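You operate a simulated robot arm through the tools that you are given. There is no shell and no other tool. Be economical: measure what you need, move in short steps, check, and stop when the job is done.

Carry out the task below with a simulated robot arm. There is one attempt and no reset: what you move stays moved.

Task
Take the tab box with the latest date from the counter and put it on top of the soap.

The check looks at the end state, three seconds after you hand in, the way a careful person would. Anything else that was tipped, shoved, dropped, spilled or broken makes it a failure.

Robot
A 7-joint arm with a two-finger parallel gripper, fixed in place. Base frame: the origin is at the foot of the arm, x ahead of it, y to its left, z up; the work surface is at about z = 0. Units: m, degrees, N and s.
With the tool pointing down near the work surface it reaches from about 0.22 to 0.58 m from the base axis. Its first joint turns from -66.0 to 66.0 degrees. Payload 2.5 kg.
The TCP is the grasp point between the finger pads, 0.023 m short of the fingertips. In the tool frame z runs along the fingers and y along their closing line. The gripper opens to 0.094 m. The fingers are 0.038 m wide and 0.01 m thick; the gripper's body (0.054 by 0.096 m) begins 0.039 m behind the TCP.
Orientation is told as [roll, pitch, yaw] about the base's x, y, z axes, in that order, counted from this pose: with the fingers straight down and closing along the base's y, the tool's x points along the base's -x, its y along +y and its z along -z.

Tools
- The arm moves only by the tool send_rows. Its argument "series" is a list of rows, each a list of 5 numbers: the finger opening in m, from 0 to 0.094, then the shift along the tool's x, y, z in m, then the turn about the tool's z in degrees. In form: [[claw, dx, dy, dz, yaw], ...]. A call has 1 to 10 rows; each row shifts and turns the commanded pose from where the row before left it, along the tool's axes as they then stand. Rows are played at 5 a second. More than 0.05 m and 8.6 degrees between two rows, or a gripper value outside its range, and nothing of the call is played. A pose out of reach is approached as far as the arm can. The call stops where the force on the tool passes 40 N (or 10 N more than at its start, if that is more) or the arm is blocked; 0.2 s more then pass. Each finger travels about 0.108 m/s and halts on what it meets, pressing with about 26 N; the grip force reading is that of the motor and also rises with nothing between the fingers. The clock runs only during rows and for 0.2 s after the last one: add rows that do not move to give the fingers time. It gives the time, the measured TCP pose, the force on the tool (base axes), the opening and the grip force at its end, in the units of the frame above (readings bear some noise), and new pictures: "views" is both (left out), scene, wrist or none.
- Cameras (640 x 400 px; columns grow to the right, rows downward): "scene" is fixed at [0.1275, -0.4229, 0.5266]; the picture's right is [0.61, -0.79, 0.00], its down [-0.63, -0.48, -0.61] and it looks along [0.48, 0.37, -0.80] (base axes); focal length 328 px, centre (320, 200). "wrist" rides on the gripper at [0.086, 0.016, -0.075] in the tool frame; the picture's right is [-0.18, 0.98, 0.00], its down [-0.58, -0.11, -0.81] and it looks along [-0.79, -0.15, 0.59] (tool axes); focal length 243 px, centre (320, 200). There is no depth. A picture from a camera that has moved, and an enlarged one, comes with that camera's place and axes in the base frame and with its lens. The place of the scene camera against the robot may be out by one fixed shift of up to 0.018 m in any direction.
- zoom(camera, box): a new picture of the part [left, top, right, bottom] of that camera's present view, enlarged. The clock stands still meanwhile.
- finish_job(): hands the job in; it is judged then, once.

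Go step by step. Nothing tells you positions but the pictures and the camera data: compare them with the known pose of the tool, close in by small moves and look again before you grip or let go. The budget is 90 turns and 170 pictures, counting those below and the enlarged ones. Unless the task says otherwise, let go and move clear before handing in, and close with one line.

The tools are called as a command line: name --pt "numbers of a row" for each row, then --argument value for the rest, lists and objects as JSON in quotes. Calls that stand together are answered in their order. send_rows: Moves the arm, as the interface text tells. Its arguments: {"type":"object","properties":{"series":{"type":"array","items":{"type":"array","items":{"type":"number"}}},"views":{"type":"string","enum":["both","scene","wrist","none"]}},"required":["series"]} The other tools are called the same way: zoom (camera, box) takes an enlarged picture of a part of a camera's view; finish_job () hands the job in.

At the start:

```text
time: 0.0
tool_pos: [0.2786, -0.2604, 0.2587]
ee_rot: [0.0, 0.1, 0.0]
contact_force: [0.0, 0.5, 0.3]
grip_width: 0.0941
gripper_force: 0.0
```

scene: 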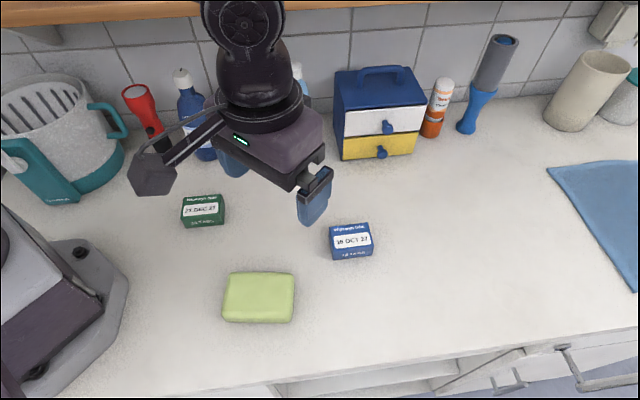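
wrist: 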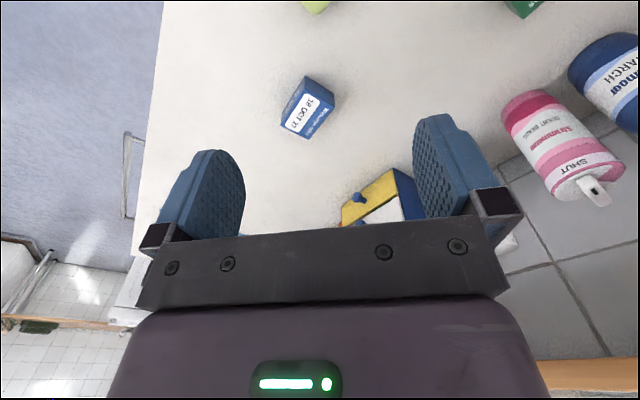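

I see a green box and a blue box with date labels, and a green soap. I'll zoom in to read the dates.

zoom --camera "scene" --box '[160, 180, 260, 242]'

zoom --camera "scene" --box '[300, 205, 400, 267]'

zoom --camera "scene" --box '[200, 240, 320, 340]'

```text
6.40 times, centred on (210, 211) of scene
camera zoom: at [0.1275, -0.4229, 0.5266], right [0.61, -0.79, 0.0], down [-0.63, -0.48, -0.61], along [0.48, 0.37, -0.8], focal length 2102 px, centre (1024, 130)
```

zoom: 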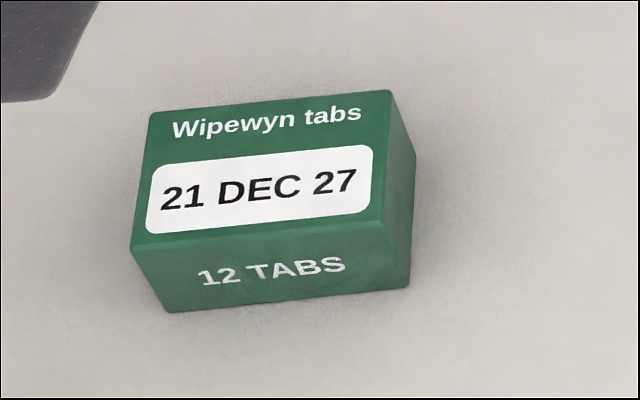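

```text
6.40 times, centred on (350, 236) of scene
camera zoom: at [0.1275, -0.4229, 0.5266], right [0.61, -0.79, 0.0], down [-0.63, -0.48, -0.61], along [0.48, 0.37, -0.8], focal length 2102 px, centre (128, -30)
```

zoom: 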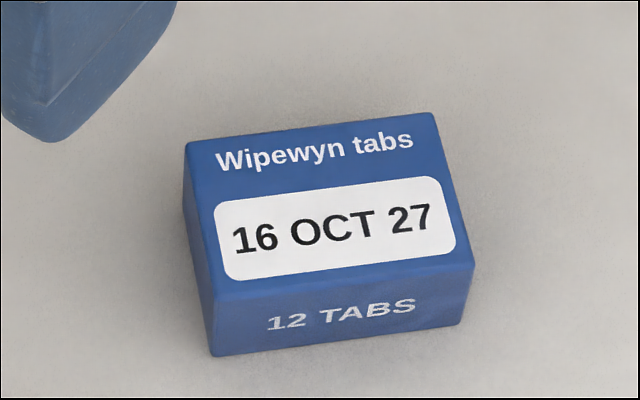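

```text
4.00 times, centred on (260, 290) of scene
camera zoom: at [0.1275, -0.4229, 0.5266], right [0.61, -0.79, 0.0], down [-0.63, -0.48, -0.61], along [0.48, 0.37, -0.8], focal length 1314 px, centre (560, -160)
```

zoom: 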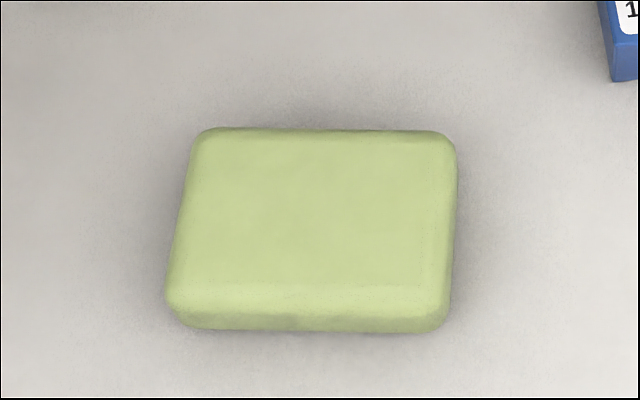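

The green box reads 21 DEC 27, the blue one 16 OCT 27. By the scene camera, the green box is near (0.28, -0.03), with its long side at about -45°. I'll move above it, begin turning, and check that the arm isn't hiding another box.

send_rows --pt "0.094 0 0.047 0 0" --pt "0.094 0 0.047 0 0" --pt "0.094 0 0.047 0 0" --pt "0.094 0 0.047 0 0" --pt "0.094 0 0.046 0 0" --pt "0.094 0 0 0.01 8" --pt "0.094 0 0 0.01 8" --pt "0.094 0 0 0.01 8" --pt "0.094 0 0 0.01 8" --pt "0.094 0 0 0.01 8"

```text
time: 2.2
tool_pos: [0.2785, -0.0274, 0.2058]
ee_rot: [0.0, 0.0, -40.0]
contact_force: [0.6, 0.3, 0.3]
grip_width: 0.0941
gripper_force: 0.0
camera wrist: at [0.2229, 0.0425, 0.2834], right [0.77, 0.63, 0.0], down [0.37, -0.46, 0.81], along [0.51, -0.62, -0.59], focal length 243 px, centre (320, 200)
```

scene: 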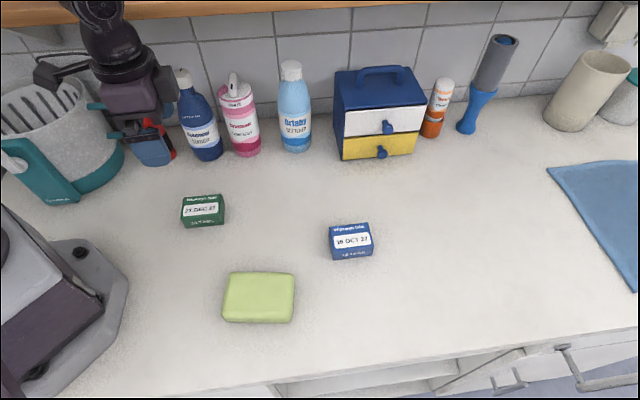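
wrist: 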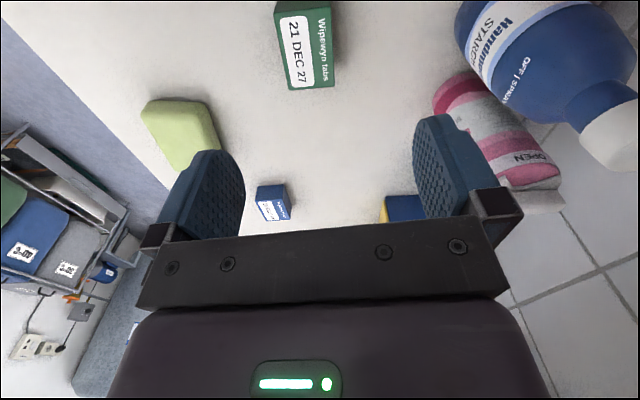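

Only two boxes are on the counter, so the green one is my target. I'll zoom the wrist picture to locate it more exactly.

zoom --camera "wrist" --box '[240, 0, 368, 100]'

zoom --camera "wrist" --box '[120, 80, 248, 180]'

```text
4.00 times, centred on (304, 50) of wrist
camera zoom: at [0.2229, 0.0425, 0.2834], right [0.77, 0.63, 0.0], down [0.37, -0.46, 0.81], along [0.51, -0.62, -0.59], focal length 970 px, centre (384, 800)
```

zoom: 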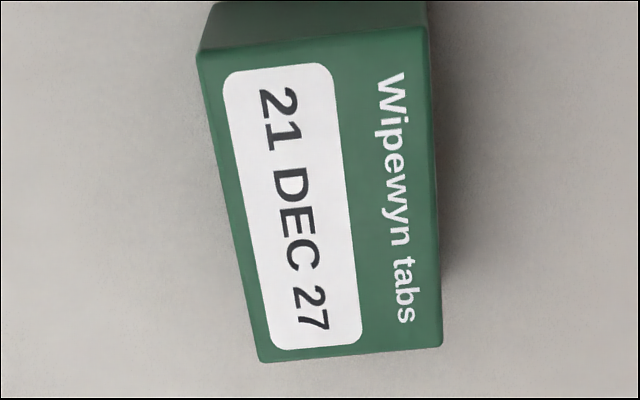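

```text
4.00 times, centred on (184, 130) of wrist
camera zoom: at [0.2229, 0.0425, 0.2834], right [0.77, 0.63, 0.0], down [0.37, -0.46, 0.81], along [0.51, -0.62, -0.59], focal length 970 px, centre (864, 480)
```

zoom: 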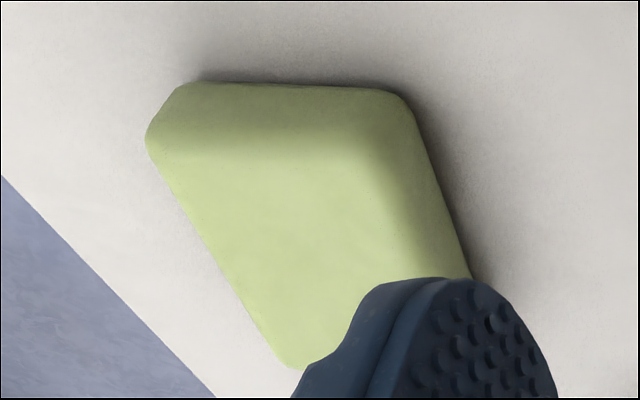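

The wrist view puts the green box's top centre at about (0.281, -0.046) and its short axis at about 45°. I'll centre over it and go part way down.

send_rows --pt "0.094 0 0 0 5" --pt "0.094 -0.0148 -0.0114 0 0" --pt "0.094 0 0 0.035 0" --pt "0.094 0 0 0.035 0" --pt "0.094 0 0 0.035 0"

```text
time: 3.4
tool_pos: [0.281, -0.044, 0.1037]
ee_rot: [0.0, 0.0, -44.9]
contact_force: [-0.4, 0.6, 0.3]
grip_width: 0.0939
gripper_force: 0.1
camera wrist: at [0.2327, 0.0284, 0.1793], right [0.83, 0.56, 0.0], down [0.33, -0.49, 0.81], along [0.46, -0.67, -0.59], focal length 243 px, centre (320, 200)
```

scene: 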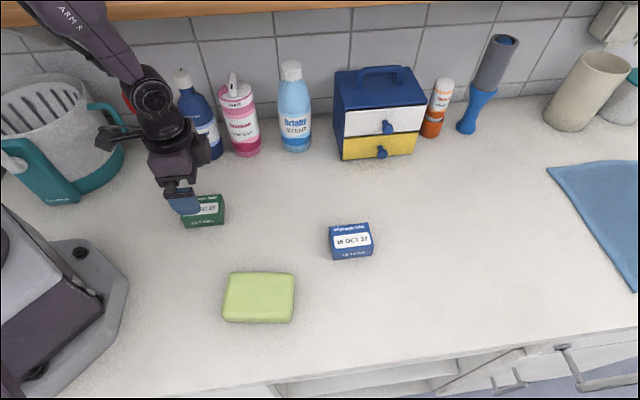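
wrist: 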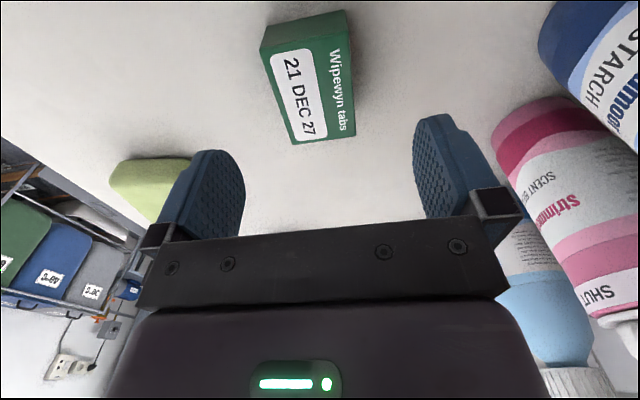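

The box is still at about (0.2805, -0.047), with the fingers either side of it. I'll nudge about 3 mm to centre and descend with the fingers open.

send_rows --pt "0.094 -0.002 -0.002 0.025 0" --pt "0.094 0 0 0.025 0" --pt "0.094 0 0 0.015 0" --pt "0.094 0 0 0.0087 0" --pt "0.094 0 0 0 0"

```text
time: 4.6
tool_pos: [0.2807, -0.0471, 0.0286]
ee_rot: [0.1, -0.1, -45.0]
contact_force: [0.8, 0.0, 0.7]
grip_width: 0.0942
gripper_force: 0.0
camera wrist: at [0.2307, 0.0255, 0.1044], right [0.83, 0.56, 0.0], down [0.33, -0.49, 0.81], along [0.46, -0.67, -0.59], focal length 243 px, centre (320, 200)
```

scene: 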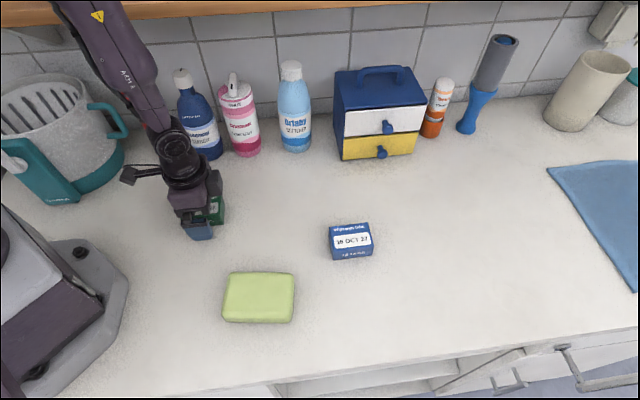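
wrist: 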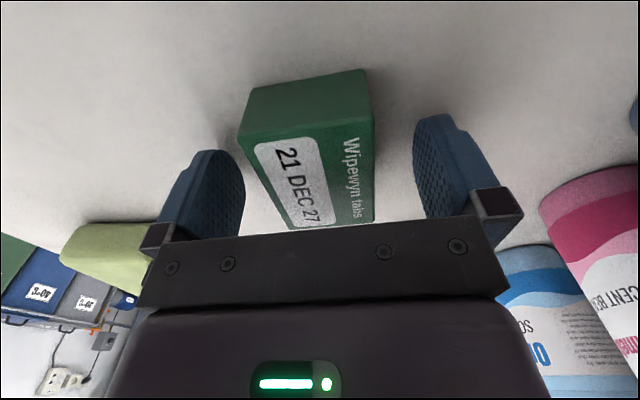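

The box sits between the fingers with room on both sides. I'll close now.

send_rows --pt "0.07 0 0 0 0" --pt "0.04 0 0 0 0" --pt "0.03 0 0 0 0" --pt "0.03 0 0 0 0" --views "wrist"

```text
time: 5.6
tool_pos: [0.2801, -0.0473, 0.0275]
ee_rot: [0.0, 0.0, -45.1]
contact_force: [-0.1, 0.7, -0.4]
grip_width: 0.0495
gripper_force: 26.1
camera wrist: at [0.2306, 0.0255, 0.1046], right [0.82, 0.57, 0.0], down [0.33, -0.49, 0.81], along [0.46, -0.67, -0.59], focal length 243 px, centre (320, 200)
```

wrist: 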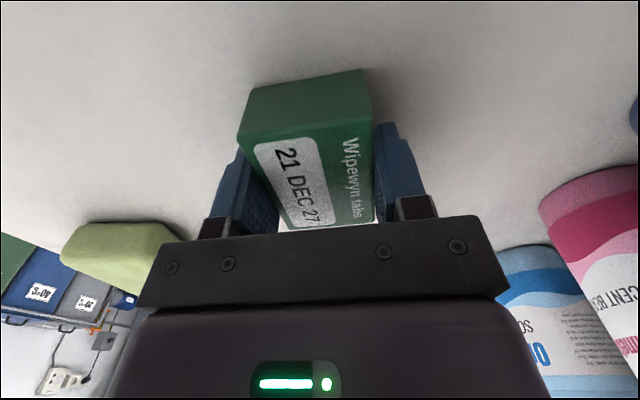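

The box is held at 0.0495 m opening. I'll lift it and carry it over the soap, which I estimate at (0.225, -0.243).

send_rows --pt "0.03 0 0 -0.02 0" --pt "0.03 0 0 -0.04 0" --pt "0.03 0 0 -0.04 0" --pt "0.03 -0.0198 -0.0354 0 0" --pt "0.03 -0.0198 -0.0354 0 0" --pt "0.03 -0.0198 -0.0354 0 0" --pt "0.03 -0.0198 -0.0354 0 0" --pt "0.03 -0.0198 -0.0354 0 0" --pt "0.03 0 0 0 0"

```text
time: 7.6
tool_pos: [0.2257, -0.2434, 0.1273]
ee_rot: [0.0, 0.0, -45.0]
contact_force: [-0.1, 0.0, -1.0]
grip_width: 0.0495
gripper_force: 26.1
camera wrist: at [0.1754, -0.1702, 0.2044], right [0.82, 0.57, 0.0], down [0.33, -0.49, 0.81], along [0.46, -0.66, -0.59], focal length 243 px, centre (320, 200)
```

scene: 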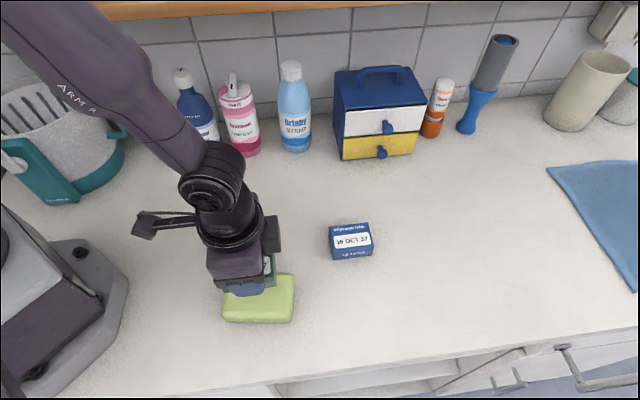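
wrist: 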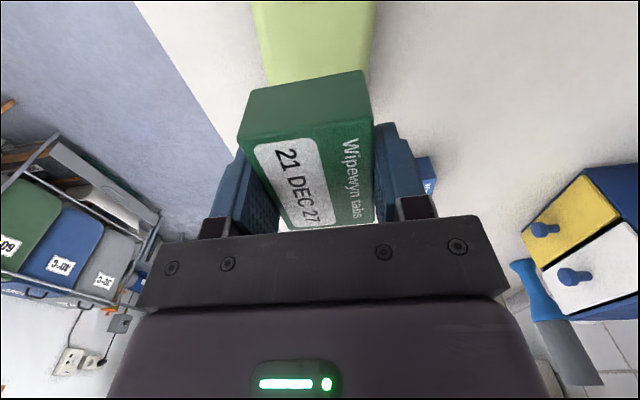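

The box is laterally centred over the soap to within about 2 mm. I'll go down to just above the soap and look.

send_rows --pt "0.03 0 0 0.03 0" --pt "0.03 0 0 0.02 0" --pt "0.03 0 0 0.01 0" --pt "0.03 0 0 0 0"

zoom --camera "scene" --box '[200, 240, 320, 340]'

```text
time: 8.6
tool_pos: [0.2254, -0.2425, 0.0687]
ee_rot: [0.0, 0.1, -45.0]
contact_force: [0.5, -0.5, 0.3]
grip_width: 0.0497
gripper_force: 26.5
camera wrist: at [0.1758, -0.1699, 0.1445], right [0.83, 0.56, 0.0], down [0.33, -0.49, 0.81], along [0.46, -0.67, -0.59], focal length 243 px, centre (320, 200)
```

scene: 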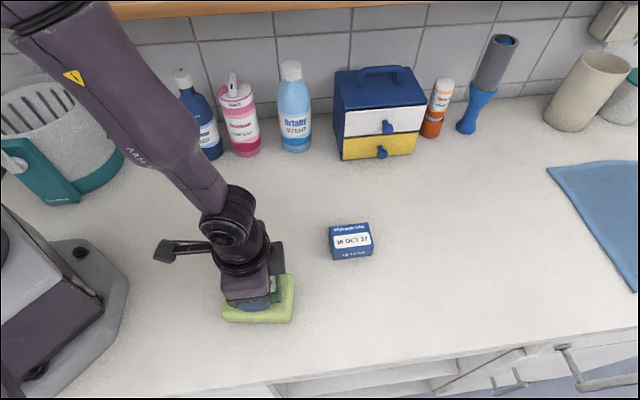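
wrist: 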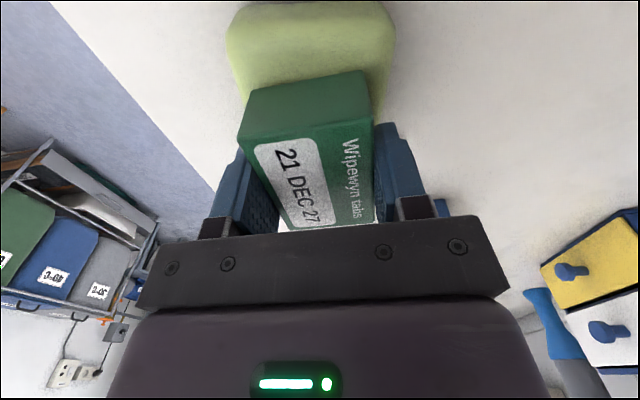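

```text
4.00 times, centred on (260, 290) of scene
camera zoom: at [0.1275, -0.4229, 0.5266], right [0.61, -0.79, 0.0], down [-0.63, -0.48, -0.61], along [0.48, 0.37, -0.8], focal length 1314 px, centre (560, -160)
```

zoom: 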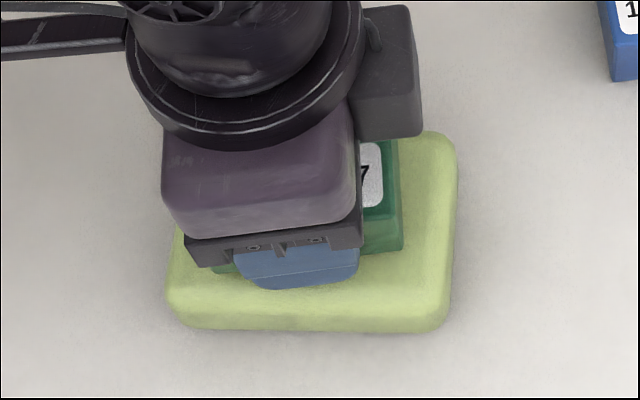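

The box looks centred on the soap in both views, about 1 to 2 cm above it. I'll lower it slowly until it touches.

send_rows --pt "0.03 0 0 0.003 0" --pt "0.03 0 0 0.003 0" --pt "0.03 0 0 0.002 0" --pt "0.03 0 0 0 0" --views "wrist"

```text
time: 9.6
tool_pos: [0.2259, -0.2436, 0.0622]
ee_rot: [0.0, -0.2, -45.0]
contact_force: [-0.5, 1.0, 22.4]
grip_width: 0.0496
gripper_force: 26.5
camera wrist: at [0.1758, -0.1704, 0.1378], right [0.82, 0.57, 0.0], down [0.33, -0.49, 0.81], along [0.46, -0.67, -0.59], focal length 243 px, centre (320, 200)
```

wrist: 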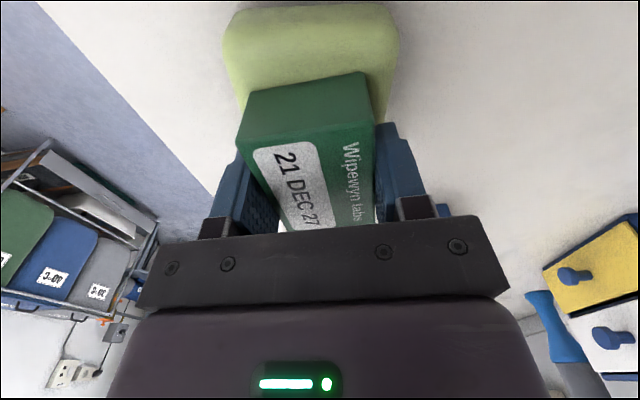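

There is contact with the soap at about 22 N. I'll ease off about 2 mm and then open.

send_rows --pt "0.03 0 0 -0.0022 0" --pt "0.03 0 0 0 0" --views "none"

```text
time: 10.2
tool_pos: [0.2239, -0.2424, 0.0636]
ee_rot: [-0.1, 0.1, -45.0]
contact_force: [-0.2, -0.1, -2.0]
grip_width: 0.0493
gripper_force: 25.7
```

The force is gone and the box is resting or within a millimetre of the soap. I'll open the fingers.

send_rows --pt "0.055 0 0 0.0005 0" --pt "0.065 0 0 0 0" --pt "0.08 0 0 0 0" --pt "0.08 0 0 0 0"

```text
time: 11.2
tool_pos: [0.2251, -0.2417, 0.0633]
ee_rot: [0.1, 0.0, -44.9]
contact_force: [-0.5, 0.6, -0.6]
grip_width: 0.0798
gripper_force: 0.0
camera wrist: at [0.1757, -0.1699, 0.1391], right [0.82, 0.57, 0.0], down [0.33, -0.49, 0.81], along [0.46, -0.67, -0.59], focal length 243 px, centre (320, 200)
```

scene: 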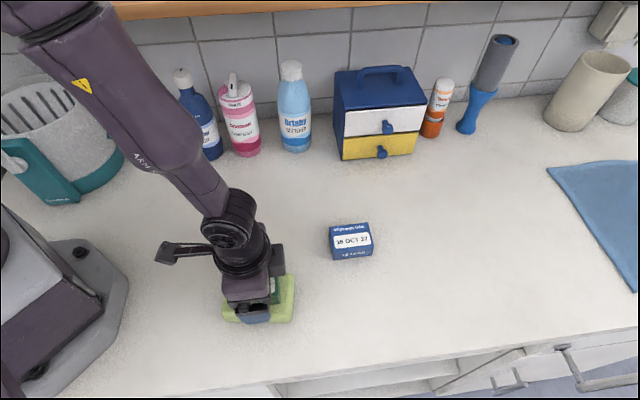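
wrist: 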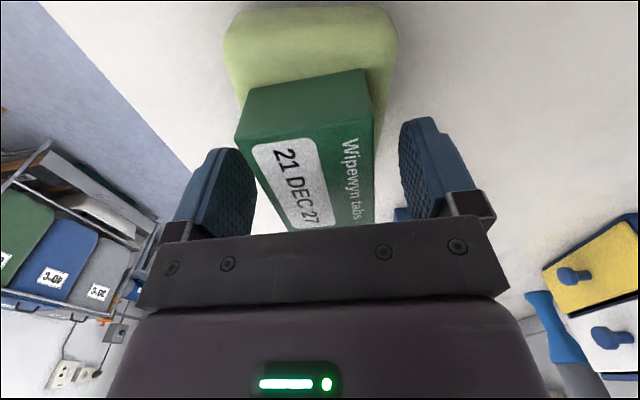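

The box is resting on the soap with both fingers clear of it. I'll go straight up, then move aside for a clear look.

send_rows --pt "0.08 0 0 -0.02 0" --pt "0.08 0 0 -0.04 0" --pt "0.08 0 0 -0.045 0" --pt "0.08 0 0 -0.045 0" --pt "0.08 0.02 0.045 0 0" --pt "0.08 0.02 0.045 0 0" --pt "0.08 0 0.045 0 0" --pt "0.08 0 0 0 0"

zoom --camera "scene" --box '[200, 240, 320, 340]'

```text
time: 13.0
tool_pos: [0.2944, -0.1164, 0.215]
ee_rot: [0.0, -0.1, -45.0]
contact_force: [0.5, -0.5, -1.0]
grip_width: 0.0798
gripper_force: 0.1
camera wrist: at [0.2441, -0.0443, 0.2923], right [0.83, 0.56, 0.0], down [0.33, -0.49, 0.81], along [0.46, -0.67, -0.59], focal length 243 px, centre (320, 200)
```

scene: 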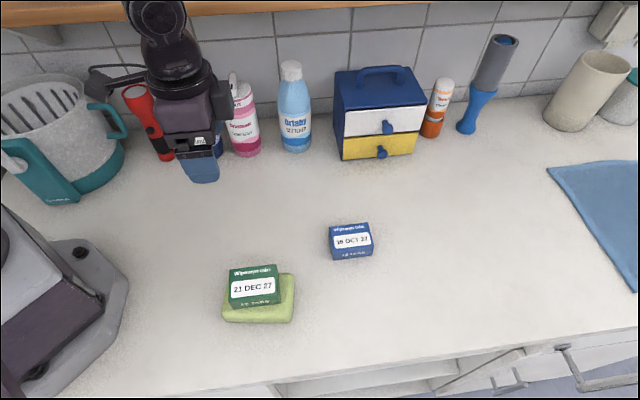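
wrist: 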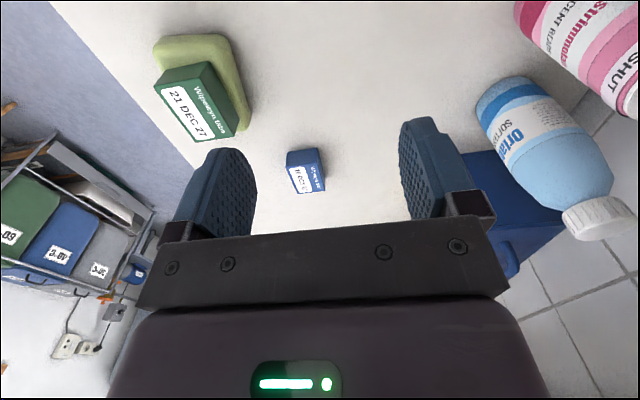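

```text
4.00 times, centred on (260, 290) of scene
camera zoom: at [0.1275, -0.4229, 0.5266], right [0.61, -0.79, 0.0], down [-0.63, -0.48, -0.61], along [0.48, 0.37, -0.8], focal length 1314 px, centre (560, -160)
```

zoom: 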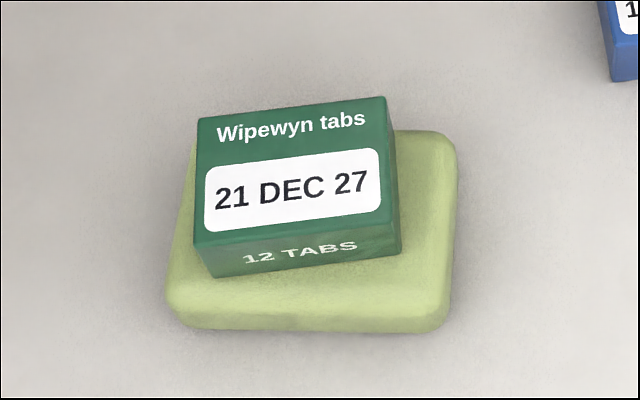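

The box lies flat on the soap, the blue box, bottles and other items haven't moved, and the gripper is clear. I'm handing in.

finish_job

```text
The job is handed in.
```

The green tab box dated 21 DEC 27, the later of the two on the counter, is now on top of the soap, and nothing else was disturbed.
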